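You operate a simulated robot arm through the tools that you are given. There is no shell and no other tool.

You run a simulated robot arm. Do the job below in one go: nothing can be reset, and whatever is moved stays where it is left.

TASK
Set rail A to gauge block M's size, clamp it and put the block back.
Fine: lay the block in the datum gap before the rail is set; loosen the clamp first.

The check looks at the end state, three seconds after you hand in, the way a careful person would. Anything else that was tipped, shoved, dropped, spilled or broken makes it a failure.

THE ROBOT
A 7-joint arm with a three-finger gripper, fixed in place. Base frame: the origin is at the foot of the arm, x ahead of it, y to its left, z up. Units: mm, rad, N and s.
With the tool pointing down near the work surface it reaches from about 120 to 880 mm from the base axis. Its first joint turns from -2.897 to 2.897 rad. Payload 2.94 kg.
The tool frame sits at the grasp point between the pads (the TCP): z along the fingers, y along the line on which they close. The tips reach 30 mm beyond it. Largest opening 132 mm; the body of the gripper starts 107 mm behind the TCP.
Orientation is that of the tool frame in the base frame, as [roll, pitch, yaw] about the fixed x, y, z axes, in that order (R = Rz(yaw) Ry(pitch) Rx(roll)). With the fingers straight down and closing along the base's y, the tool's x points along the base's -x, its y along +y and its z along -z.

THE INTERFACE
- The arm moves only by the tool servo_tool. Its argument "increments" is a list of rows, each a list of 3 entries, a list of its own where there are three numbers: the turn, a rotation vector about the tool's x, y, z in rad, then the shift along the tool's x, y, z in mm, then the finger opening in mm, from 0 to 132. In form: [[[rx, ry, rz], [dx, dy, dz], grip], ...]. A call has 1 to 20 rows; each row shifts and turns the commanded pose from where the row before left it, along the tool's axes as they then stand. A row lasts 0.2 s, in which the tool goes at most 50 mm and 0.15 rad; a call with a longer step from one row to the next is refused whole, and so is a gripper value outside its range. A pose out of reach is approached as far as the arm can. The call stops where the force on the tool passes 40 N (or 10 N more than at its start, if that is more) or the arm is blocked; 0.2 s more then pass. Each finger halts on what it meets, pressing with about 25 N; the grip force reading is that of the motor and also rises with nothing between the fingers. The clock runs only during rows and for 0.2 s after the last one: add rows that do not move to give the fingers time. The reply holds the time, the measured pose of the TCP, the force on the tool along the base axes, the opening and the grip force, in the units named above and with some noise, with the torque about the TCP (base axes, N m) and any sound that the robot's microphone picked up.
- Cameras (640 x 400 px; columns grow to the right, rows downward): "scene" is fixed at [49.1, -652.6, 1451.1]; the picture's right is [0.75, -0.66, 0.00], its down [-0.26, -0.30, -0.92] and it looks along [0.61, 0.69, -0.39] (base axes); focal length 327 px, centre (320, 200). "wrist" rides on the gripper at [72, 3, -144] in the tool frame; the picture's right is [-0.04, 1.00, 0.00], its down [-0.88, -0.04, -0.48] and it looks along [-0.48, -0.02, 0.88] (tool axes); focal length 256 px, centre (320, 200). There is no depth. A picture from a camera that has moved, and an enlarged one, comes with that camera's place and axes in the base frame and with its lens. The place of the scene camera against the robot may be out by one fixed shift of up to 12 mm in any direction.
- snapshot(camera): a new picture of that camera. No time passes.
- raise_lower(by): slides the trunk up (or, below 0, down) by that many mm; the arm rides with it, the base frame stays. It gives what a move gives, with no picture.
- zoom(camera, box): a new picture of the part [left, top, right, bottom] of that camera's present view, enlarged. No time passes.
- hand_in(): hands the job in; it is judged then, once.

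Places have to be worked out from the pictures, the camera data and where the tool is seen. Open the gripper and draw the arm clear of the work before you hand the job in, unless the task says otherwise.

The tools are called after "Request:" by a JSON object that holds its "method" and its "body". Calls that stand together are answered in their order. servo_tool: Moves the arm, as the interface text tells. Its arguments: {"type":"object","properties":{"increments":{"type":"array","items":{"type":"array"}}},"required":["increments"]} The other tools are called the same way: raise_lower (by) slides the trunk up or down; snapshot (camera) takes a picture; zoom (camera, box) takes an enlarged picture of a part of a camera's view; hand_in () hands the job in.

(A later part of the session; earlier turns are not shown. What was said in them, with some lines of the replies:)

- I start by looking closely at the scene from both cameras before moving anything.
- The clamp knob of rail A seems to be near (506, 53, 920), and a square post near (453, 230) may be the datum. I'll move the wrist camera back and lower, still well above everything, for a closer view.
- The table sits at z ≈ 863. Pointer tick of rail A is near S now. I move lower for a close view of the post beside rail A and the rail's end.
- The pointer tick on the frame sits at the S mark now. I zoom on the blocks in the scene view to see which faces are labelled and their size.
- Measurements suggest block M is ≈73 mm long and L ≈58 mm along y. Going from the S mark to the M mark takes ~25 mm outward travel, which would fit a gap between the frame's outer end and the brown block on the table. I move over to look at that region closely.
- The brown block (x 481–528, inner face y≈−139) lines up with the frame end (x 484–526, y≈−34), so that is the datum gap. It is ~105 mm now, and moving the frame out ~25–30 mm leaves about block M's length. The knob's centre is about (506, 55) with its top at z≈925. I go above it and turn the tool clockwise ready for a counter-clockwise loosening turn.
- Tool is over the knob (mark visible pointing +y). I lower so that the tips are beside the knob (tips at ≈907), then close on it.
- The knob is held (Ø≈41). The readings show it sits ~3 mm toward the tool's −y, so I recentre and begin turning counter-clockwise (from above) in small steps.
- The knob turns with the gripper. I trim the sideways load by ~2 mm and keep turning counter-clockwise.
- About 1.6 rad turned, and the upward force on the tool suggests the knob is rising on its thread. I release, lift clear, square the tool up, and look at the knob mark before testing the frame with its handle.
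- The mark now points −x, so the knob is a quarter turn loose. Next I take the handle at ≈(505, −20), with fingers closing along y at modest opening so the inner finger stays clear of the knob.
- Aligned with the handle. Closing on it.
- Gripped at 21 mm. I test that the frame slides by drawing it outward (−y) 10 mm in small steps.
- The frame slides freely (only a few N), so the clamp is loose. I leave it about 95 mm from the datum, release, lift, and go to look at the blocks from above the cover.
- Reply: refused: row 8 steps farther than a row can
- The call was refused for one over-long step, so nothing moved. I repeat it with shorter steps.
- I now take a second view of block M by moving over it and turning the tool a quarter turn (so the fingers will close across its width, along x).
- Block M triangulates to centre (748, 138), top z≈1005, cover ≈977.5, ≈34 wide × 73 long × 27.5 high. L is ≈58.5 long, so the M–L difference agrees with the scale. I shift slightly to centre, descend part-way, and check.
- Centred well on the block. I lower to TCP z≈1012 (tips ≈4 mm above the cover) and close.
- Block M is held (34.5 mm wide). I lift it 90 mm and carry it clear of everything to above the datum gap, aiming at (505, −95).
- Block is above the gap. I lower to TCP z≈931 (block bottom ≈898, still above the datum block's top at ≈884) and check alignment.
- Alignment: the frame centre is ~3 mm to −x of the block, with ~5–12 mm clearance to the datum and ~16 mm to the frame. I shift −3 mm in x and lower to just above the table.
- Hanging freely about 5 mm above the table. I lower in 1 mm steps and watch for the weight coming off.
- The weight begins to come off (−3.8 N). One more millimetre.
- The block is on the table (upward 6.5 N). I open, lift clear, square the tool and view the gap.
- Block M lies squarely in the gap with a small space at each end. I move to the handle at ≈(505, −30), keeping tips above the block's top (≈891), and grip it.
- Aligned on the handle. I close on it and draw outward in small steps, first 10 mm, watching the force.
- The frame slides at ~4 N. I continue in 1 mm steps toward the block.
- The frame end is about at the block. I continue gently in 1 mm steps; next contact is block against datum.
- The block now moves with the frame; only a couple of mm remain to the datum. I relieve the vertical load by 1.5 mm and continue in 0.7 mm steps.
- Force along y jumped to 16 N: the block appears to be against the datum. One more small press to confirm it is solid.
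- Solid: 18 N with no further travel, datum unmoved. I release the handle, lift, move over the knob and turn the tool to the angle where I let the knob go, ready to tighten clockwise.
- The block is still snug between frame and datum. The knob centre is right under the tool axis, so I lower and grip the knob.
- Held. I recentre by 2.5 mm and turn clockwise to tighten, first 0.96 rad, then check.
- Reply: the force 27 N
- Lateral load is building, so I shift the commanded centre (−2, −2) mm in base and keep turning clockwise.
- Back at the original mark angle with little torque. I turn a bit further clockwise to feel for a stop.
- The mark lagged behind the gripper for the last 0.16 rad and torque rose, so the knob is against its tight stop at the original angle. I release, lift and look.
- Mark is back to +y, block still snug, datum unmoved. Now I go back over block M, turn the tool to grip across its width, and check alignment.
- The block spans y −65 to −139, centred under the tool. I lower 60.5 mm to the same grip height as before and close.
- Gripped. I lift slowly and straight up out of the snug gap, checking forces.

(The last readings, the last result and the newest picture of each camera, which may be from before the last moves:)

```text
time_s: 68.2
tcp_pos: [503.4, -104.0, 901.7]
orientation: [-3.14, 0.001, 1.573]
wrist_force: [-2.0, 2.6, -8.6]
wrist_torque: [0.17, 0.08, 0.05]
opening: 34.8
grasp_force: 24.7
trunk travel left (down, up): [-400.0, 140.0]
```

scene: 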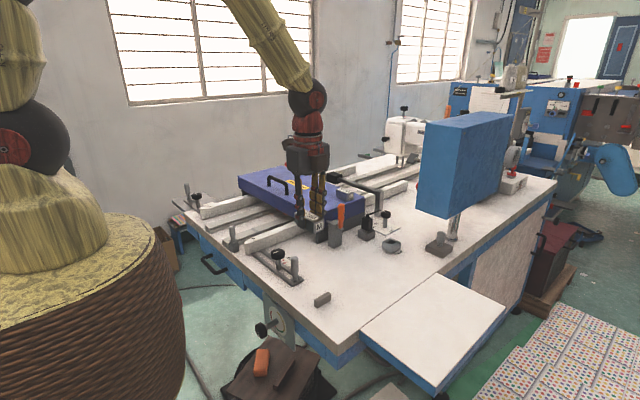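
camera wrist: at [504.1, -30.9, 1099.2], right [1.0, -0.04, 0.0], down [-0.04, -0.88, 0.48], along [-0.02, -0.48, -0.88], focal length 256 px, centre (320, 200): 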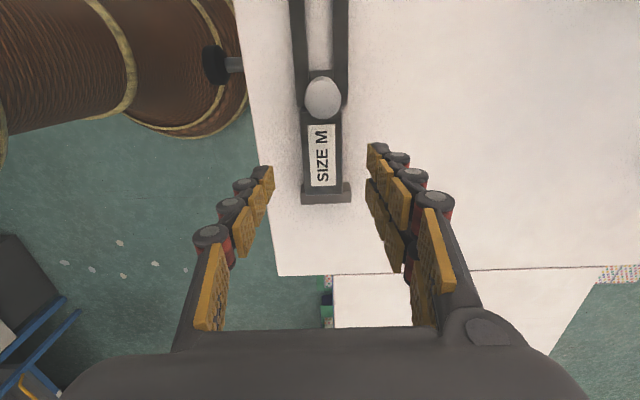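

Request:
{"method": "servo_tool", "body": {"increments": [[[0, 0, 0], [0, 0, -3], 22], [[0, 0, 0], [0, 0, -3], 22], [[0, 0, 0], [0, 0, -4], 22], [[0, 0, 0], [0, 0, -4], 22], [[0, 0, 0], [0, 0, -5], 22], [[0, 0, 0], [0, 0, -6], 22], [[0, 0, 0], [0, 0, 0], 22]]}}

Request:
{"method": "zoom", "body": {"camera": "scene", "box": [250, 230, 350, 310]}}

```text
time_s: 69.8
tcp_pos: [504.0, -101.4, 927.0]
orientation: [3.14, -0.001, 1.571]
wrist_force: [-0.7, -0.1, -5.6]
wrist_torque: [-0.01, 0.01, 0.02]
opening: 34.5
grasp_force: 25.3
trunk travel left (down, up): [-400.0, 140.0]
```

```text
5.00 times, centred on (300, 270) of scene
camera zoom: at [49.1, -652.6, 1451.1], right [0.75, -0.66, 0.0], down [-0.26, -0.3, -0.92], along [0.61, 0.69, -0.39], focal length 1636 px, centre (420, -150)
```

zoom: 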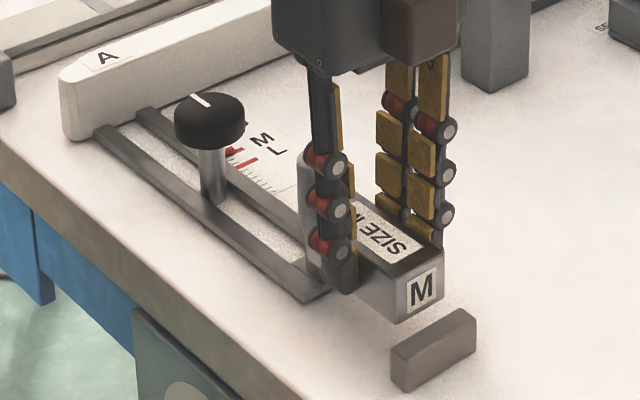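

The block is free and the frame stayed put. I lift and carry it back along the same path to above its original place on the cover.

Request:
{"method": "servo_tool", "body": {"increments": [[[0, 0, 0], [0, 0, -40], 22], [[0, 0, 0], [0, 0, -45], 22], [[0, 0, 0], [0, 0, -45], 22], [[0, 0, 0], [0, 0, -44.6], 22], [[0, 0, 0], [30, 30.5, 0], 22], [[0, 0, 0], [30, 30.5, 0], 22], [[0, 0, 0], [30, 30.5, 0], 22], [[0, 0, 0], [30, 30.5, 0], 22], [[0, 0, 0], [30, 30.5, 0], 22], [[0, 0, 0], [30, 30.5, 0], 22], [[0, 0, 0], [30, 30.5, 0], 22], [[0, 0, 0], [29.9, 30.4, 0], 22], [[0, 0, 0], [0, 0, 0], 22], [[0, 0, 0], [0, 0, 0], 22]]}}

Request:
{"method": "snapshot", "body": {"camera": "wrist"}}

Request:
{"method": "zoom", "body": {"camera": "scene", "box": [270, 140, 390, 230]}}

Request:
{"method": "zoom", "body": {"camera": "scene", "box": [230, 220, 340, 310]}}

```text
time_s: 72.8
tcp_pos: [746.0, 138.3, 1104.6]
orientation: [3.141, 0.002, 1.571]
wrist_force: [-0.2, 0.6, -6.8]
wrist_torque: [0.0, -0.01, -0.01]
opening: 34.6
grasp_force: 24.3
trunk travel left (down, up): [-400.0, 140.0]
```

```text
taken
camera wrist: at [747.7, 211.8, 1247.8], right [1.0, -0.04, 0.0], down [-0.04, -0.88, 0.48], along [-0.02, -0.48, -0.88], focal length 256 px, centre (320, 200)
```

wrist: 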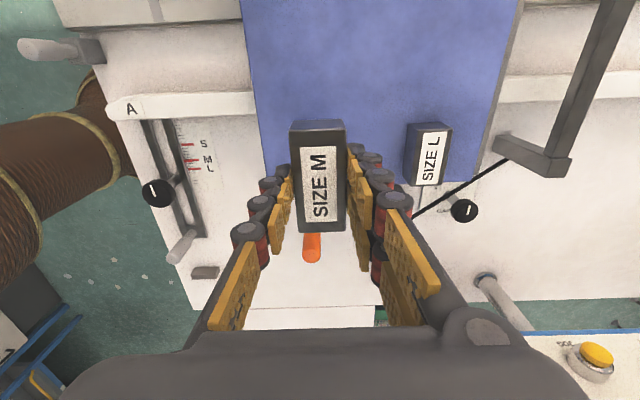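

```text
4.44 times, centred on (330, 185) of scene
camera zoom: at [49.1, -652.6, 1451.1], right [0.75, -0.66, 0.0], down [-0.26, -0.3, -0.92], along [0.61, 0.69, -0.39], focal length 1454 px, centre (276, 267)
```

zoom: 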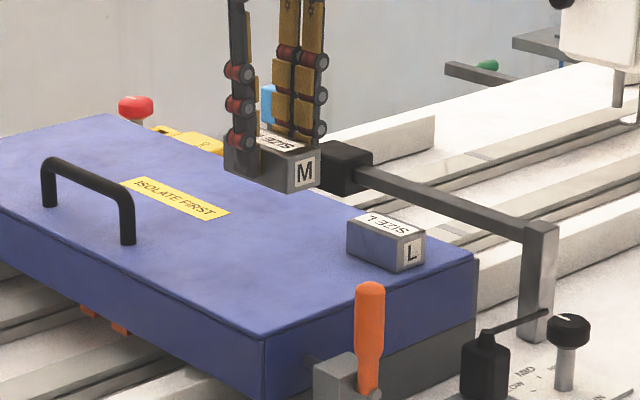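

```text
4.44 times, centred on (285, 265) of scene
camera zoom: at [49.1, -652.6, 1451.1], right [0.75, -0.66, 0.0], down [-0.26, -0.3, -0.92], along [0.61, 0.69, -0.39], focal length 1454 px, centre (476, -89)
```

zoom: 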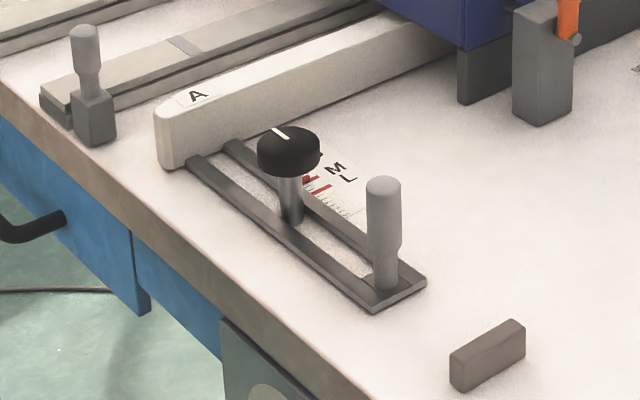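

Frame and datum look unchanged. I descend to ~8 mm above the cover, then step down to contact.

Request:
{"method": "servo_tool", "body": {"increments": [[[0, 0, 0], [0, 0, 40], 22], [[0, 0, 0], [0, 0, 30], 22], [[0, 0, 0], [0, 0, 12], 22], [[0, 0, 0], [0, 0, 3], 22], [[0, 0, 0], [0, 0, 0], 22]]}}

Request:
{"method": "snapshot", "body": {"camera": "wrist"}}

Request:
{"method": "zoom", "body": {"camera": "scene", "box": [290, 170, 370, 220]}}

```text
time_s: 74.0
tcp_pos: [747.0, 137.6, 1015.4]
orientation: [-3.141, 0.0, 1.571]
wrist_force: [0.0, 1.0, -6.7]
wrist_torque: [-0.02, -0.01, 0.01]
opening: 34.5
grasp_force: 24.5
trunk travel left (down, up): [-400.0, 140.0]
```

```text
taken
camera wrist: at [749.6, 209.4, 1159.0], right [1.0, -0.04, 0.0], down [-0.04, -0.88, 0.48], along [-0.02, -0.48, -0.88], focal length 256 px, centre (320, 200)
```

wrist: 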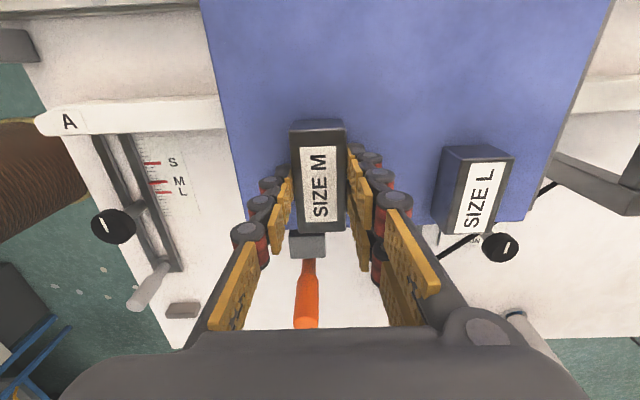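

```text
8.00 times, centred on (330, 195) of scene
camera zoom: at [49.1, -652.6, 1451.1], right [0.75, -0.66, 0.0], down [-0.26, -0.3, -0.92], along [0.61, 0.69, -0.39], focal length 2618 px, centre (240, 240)
```

zoom: 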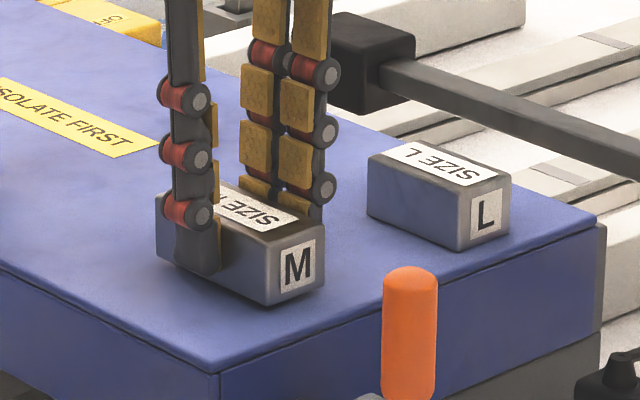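

About 4 mm above the cover and in its original spot. Stepping down to contact.

Request:
{"method": "servo_tool", "body": {"increments": [[[0, 0, 0], [0, 0, 1.5], 22], [[0, 0, 0], [0, 0, 1.5], 22], [[0, 0, 0], [0, 0, 0.7], 22], [[0, 0, 0], [0, 0, 0], 22]]}}

```text
time_s: 75.0
tcp_pos: [746.4, 138.2, 1014.0]
orientation: [3.141, 0.0, 1.57]
wrist_force: [0.4, -0.4, -2.5]
wrist_torque: [0.13, 0.11, 0.05]
opening: 34.4
grasp_force: 25.1
trunk travel left (down, up): [-400.0, 140.0]
```

Request:
{"method": "servo_tool", "body": {"increments": [[[0, 0, 0], [0, 0, 0.6], 22], [[0, 0, 0], [0, 0, 0], 22]]}}

Request:
{"method": "zoom", "body": {"camera": "scene", "box": [290, 170, 370, 220]}}

```text
time_s: 75.6
tcp_pos: [747.6, 138.8, 1012.6]
orientation: [-3.141, -0.001, 1.57]
wrist_force: [-0.3, -2.0, -1.4]
wrist_torque: [0.09, 0.12, 0.04]
opening: 34.7
grasp_force: 25.1
trunk travel left (down, up): [-400.0, 140.0]
```

```text
8.00 times, centred on (330, 195) of scene
camera zoom: at [49.1, -652.6, 1451.1], right [0.75, -0.66, 0.0], down [-0.26, -0.3, -0.92], along [0.61, 0.69, -0.39], focal length 2618 px, centre (240, 240)
```

zoom: 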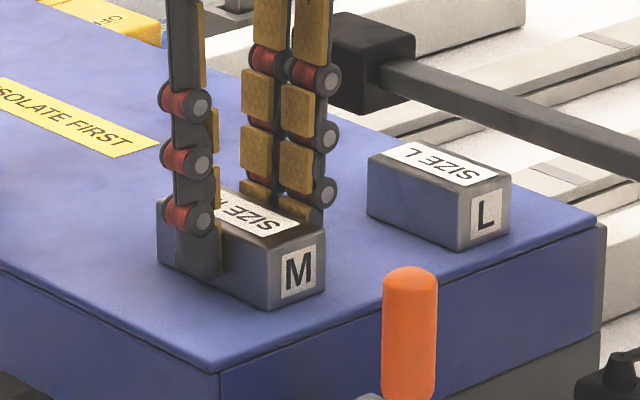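

Nearly all weight is carried by the cover. One more half millimetre, then release and lift away.

Request:
{"method": "servo_tool", "body": {"increments": [[[0, 0, 0], [0, 0, 0.5], 22], [[0, 0, 0], [0, 0, 0], 22]]}}

```text
time_s: 76.2
tcp_pos: [747.8, 137.2, 1012.2]
orientation: [3.141, 0.0, 1.57]
wrist_force: [-1.9, 0.5, 3.5]
wrist_torque: [-0.02, 0.26, -0.01]
opening: 34.7
grasp_force: 25.3
trunk travel left (down, up): [-400.0, 140.0]
```

Now the cover pushes back (+3.5 N), so the block is seated. I open and lift straight up.

Request:
{"method": "servo_tool", "body": {"increments": [[[0, 0, 0], [0, 0, 0], 38], [[0, 0, 0], [0, 0, 0], 52], [[0, 0, 0], [0, 0, 0], 66], [[0, 0, 0], [0, 0, 0], 66], [[0, 0, 0], [0, 0, -30], 66], [[0, 0, 0], [0, 0, -45], 66], [[0, 0, 0], [0, 0, -45], 70], [[0, 0, 0], [0, 0, 0], 80]]}}

Request:
{"method": "zoom", "body": {"camera": "scene", "box": [290, 170, 370, 220]}}

Request:
{"method": "snapshot", "body": {"camera": "wrist"}}

```text
time_s: 78.0
tcp_pos: [748.3, 137.3, 1130.1]
orientation: [-3.139, 0.0, 1.57]
wrist_force: [-0.2, -0.3, 0.2]
wrist_torque: [-0.02, -0.01, 0.01]
opening: 79.9
grasp_force: 0.1
trunk travel left (down, up): [-400.0, 140.0]
```

```text
8.00 times, centred on (330, 195) of scene
camera zoom: at [49.1, -652.6, 1451.1], right [0.75, -0.66, 0.0], down [-0.26, -0.3, -0.92], along [0.61, 0.69, -0.39], focal length 2618 px, centre (240, 240)
```

zoom: 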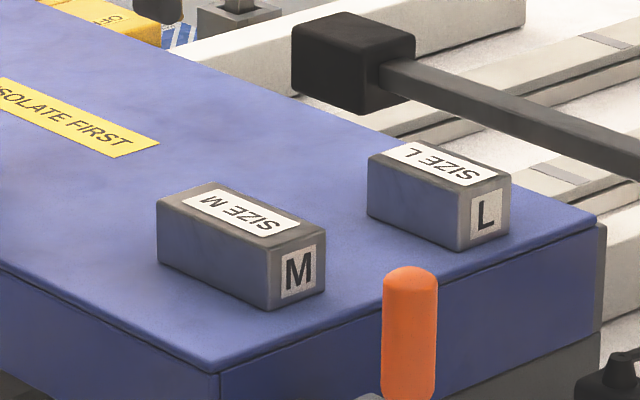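

```text
taken
camera wrist: at [751.3, 209.0, 1273.9], right [1.0, -0.04, 0.0], down [-0.04, -0.88, 0.48], along [-0.02, -0.48, -0.88], focal length 256 px, centre (320, 200)
```

wrist: 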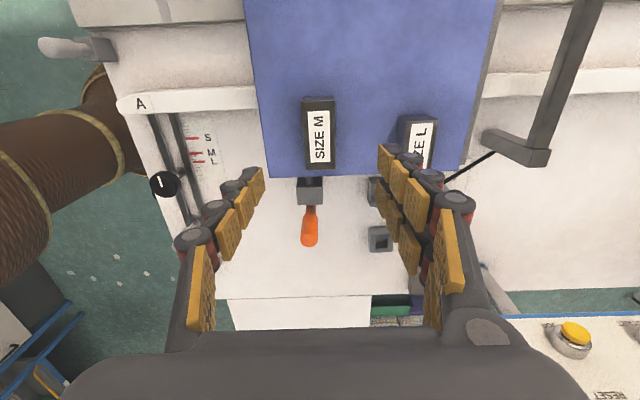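

Block M is back in its place. I return to square orientation and fly back over the datum area for a final check of the frame position and clamp mark.

Request:
{"method": "servo_tool", "body": {"increments": [[[0, 0, 0], [-25, -40, 0], 80], [[0, 0, 0], [-25, -40, 0], 80], [[0, 0, 0], [-25, -40, 0], 80], [[0, 0, 0], [-25, -40, 0], 80], [[0, 0, 0], [-25, -40, 0], 80], [[0, 0, 0], [-25, -40, 0], 80], [[0, 0, 0], [-25, -40, 0], 90], [[0, 0, 0], [-22, -40, 0], 110], [[0, 0, -0.1428], [0, 0, 0], 130], [[0, 0, -0.1428], [0, 0, 0], 130], [[0, 0, -0.1428], [0, 0, 0], 130], [[0, 0, -0.1428], [0, 0, 0], 130], [[0, 0, -0.1428], [0, 0, 0], 130], [[0, 0, -0.1428], [0, 0, 0], 130], [[0, 0, -0.1428], [0, 0, 0], 130], [[0, 0, -0.1428], [0, 0, 0], 130], [[0, 0, -0.1428], [0, 0, 0], 130], [[0, 0, -0.1428], [0, 0, 0], 130], [[0, 0, -0.1428], [0, 0, 0], 130], [[0, 0, 0], [0, 0, 0], 130]]}}

Request:
{"method": "snapshot", "body": {"camera": "wrist"}}

Request:
{"method": "zoom", "body": {"camera": "wrist", "box": [220, 120, 420, 250]}}

```text
time_s: 82.2
tcp_pos: [427.1, -59.3, 1131.4]
orientation: [3.141, -0.001, -3.141]
wrist_force: [0.0, -0.3, -0.8]
wrist_torque: [0.03, -0.02, 0.02]
opening: 130.3
grasp_force: 0.1
trunk travel left (down, up): [-400.0, 140.0]
```

```text
taken
camera wrist: at [354.6, -56.3, 1274.7], right [0.04, 1.0, 0.0], down [0.88, -0.04, 0.48], along [0.48, -0.02, -0.88], focal length 256 px, centre (320, 200)
```

wrist: 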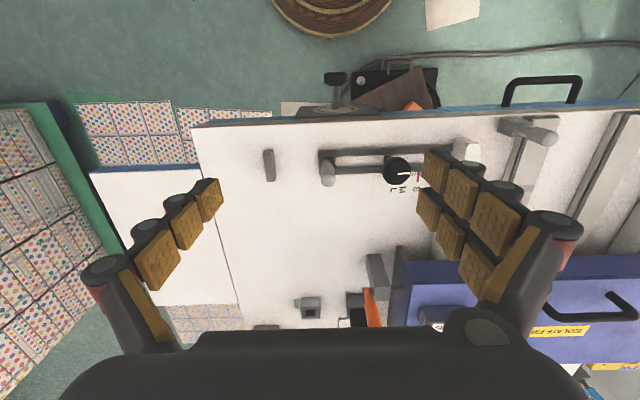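

```text
3.08 times, centred on (320, 185) of wrist
camera zoom: at [354.6, -56.3, 1274.7], right [0.04, 1.0, 0.0], down [0.88, -0.04, 0.48], along [0.48, -0.02, -0.88], focal length 788 px, centre (320, 246)
```

zoom: 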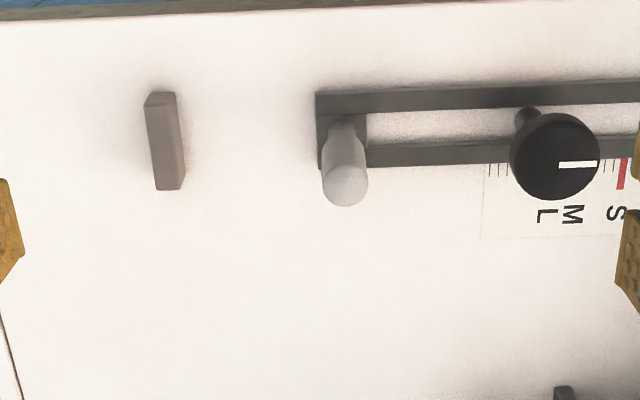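

The gap now measures ≈74 mm (block M ≈73.5), and the frame is in place with the datum unmoved. I zoom in on the knob and the overall scene for a last check.

Request:
{"method": "zoom", "body": {"camera": "wrist", "box": [370, 140, 440, 200]}}

Request:
{"method": "snapshot", "body": {"camera": "scene"}}

Request:
{"method": "zoom", "body": {"camera": "scene", "box": [160, 140, 420, 320]}}

```text
6.67 times, centred on (405, 170) of wrist
camera zoom: at [354.6, -56.3, 1274.7], right [0.04, 1.0, 0.0], down [0.88, -0.04, 0.48], along [0.48, -0.02, -0.88], focal length 1707 px, centre (-247, 400)
```

zoom: 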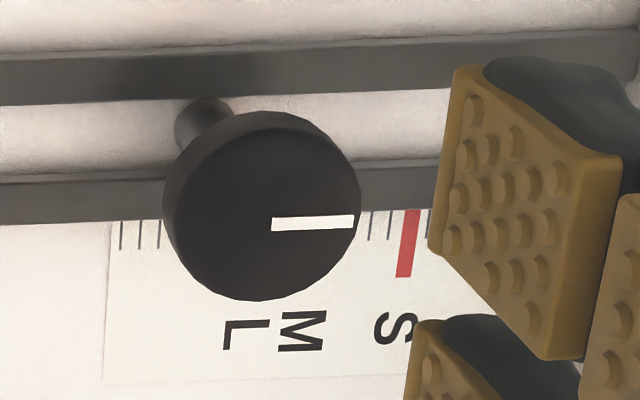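

```text
taken
```

scene: 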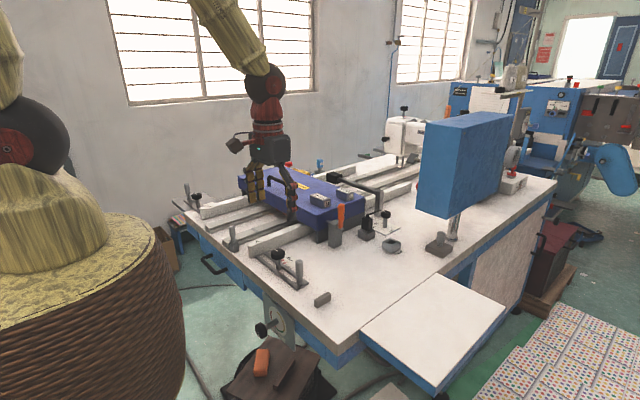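

```text
2.22 times, centred on (290, 230) of scene
camera zoom: at [49.1, -652.6, 1451.1], right [0.75, -0.66, 0.0], down [-0.26, -0.3, -0.92], along [0.61, 0.69, -0.39], focal length 727 px, centre (387, 133)
```

zoom: 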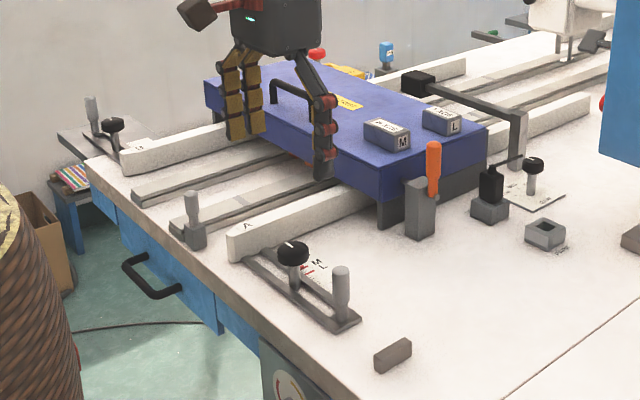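

Everything is in order: rail set, the knob's mark back parallel to the frame at its stop, block M on the cover, nothing else moved. I raise the open gripper well clear before handing in.

Request:
{"method": "servo_tool", "body": {"increments": [[[0, 0, 0], [0, 0, -40], 130], [[0, 0, 0], [0, 0, -40], 130], [[0, 0, 0], [0, 30, -30], 130], [[0, 0, 0], [0, 40, 0], 130], [[0, 0, 0], [0, 0, 0], 130], [[0, 0, 0], [0, 0, 0], 130]]}}

Request:
{"method": "snapshot", "body": {"camera": "scene"}}

Request:
{"method": "snapshot", "body": {"camera": "wrist"}}

```text
time_s: 83.6
tcp_pos: [428.4, 13.9, 1241.1]
orientation: [-3.14, 0.0, -3.141]
wrist_force: [0.0, -0.2, -0.7]
wrist_torque: [-0.01, -0.01, -0.03]
opening: 130.0
grasp_force: 0.0
trunk travel left (down, up): [-400.0, 140.0]
```

```text
taken
```

scene: 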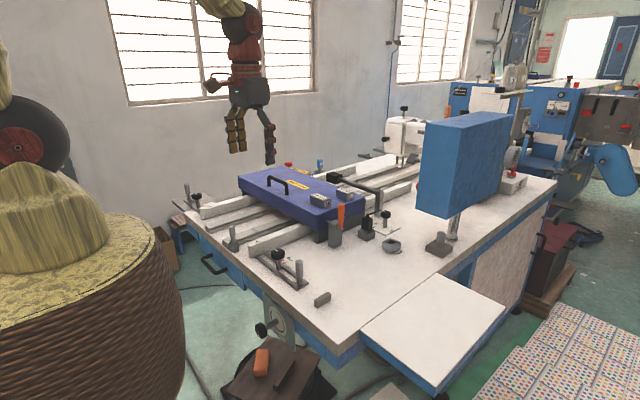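

```text
taken
camera wrist: at [355.4, 16.2, 1384.3], right [0.04, 1.0, 0.0], down [0.88, -0.04, 0.48], along [0.48, -0.02, -0.88], focal length 256 px, centre (320, 200)
```

wrist: 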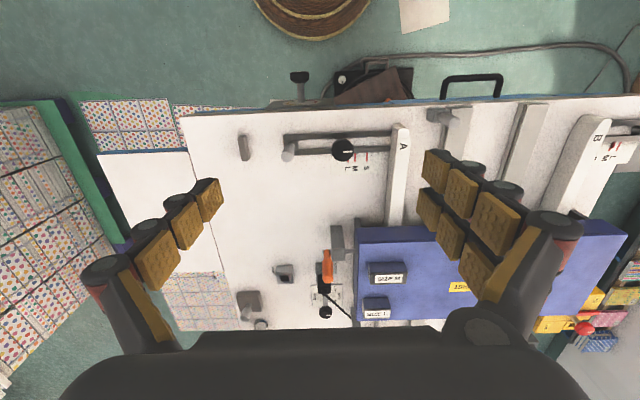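

Request:
{"method": "zoom", "body": {"camera": "wrist", "box": [320, 130, 400, 180]}}

```text
8.00 times, centred on (360, 155) of wrist
camera zoom: at [355.4, 16.2, 1384.3], right [0.04, 1.0, 0.0], down [0.88, -0.04, 0.48], along [0.48, -0.02, -0.88], focal length 2048 px, centre (0, 560)
```

zoom: 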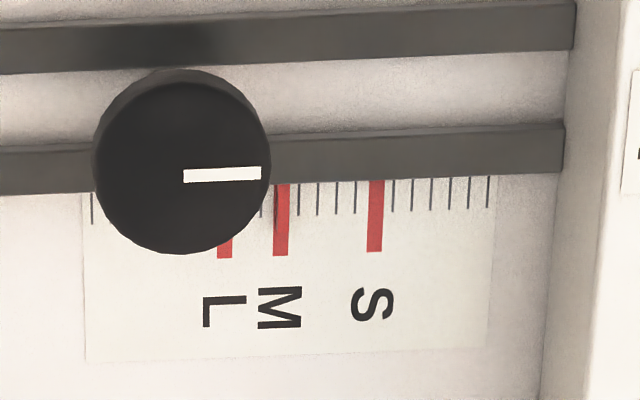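

The pointer now coincides with the M mark, the clamp is tight, block M is back on the cover, and the arm is clear with the gripper open. I hand the job in.

Request:
{"method": "hand_in", "body": {}}

```text
The job is handed in.
```

Rail A is set to block M and clamped, and the block is back on the cover. The job is handed in.

- **Rail:** I loosened the clamp a quarter turn, laid block M in the gap between the frame end and the datum block, and drew the frame out. It stopped solid at about 18 N. With the block removed, the gap measures about 74 mm against the block's roughly 73.5 mm. The pointer sits on the M mark.
- **Clamp:** The knob is back at its original mark and would turn no further clockwise; the gripper slipped on it. I didn't pull on the handle afterwards to test the clamp, because a slip would have spoiled the setting.
- **Block:** It is on the cover within about 2 mm of where it was, perhaps turned very slightly.
- **Everything else:** The datum block and the other items look unmoved in the last pictures. The arm is raised clear with the gripper open.
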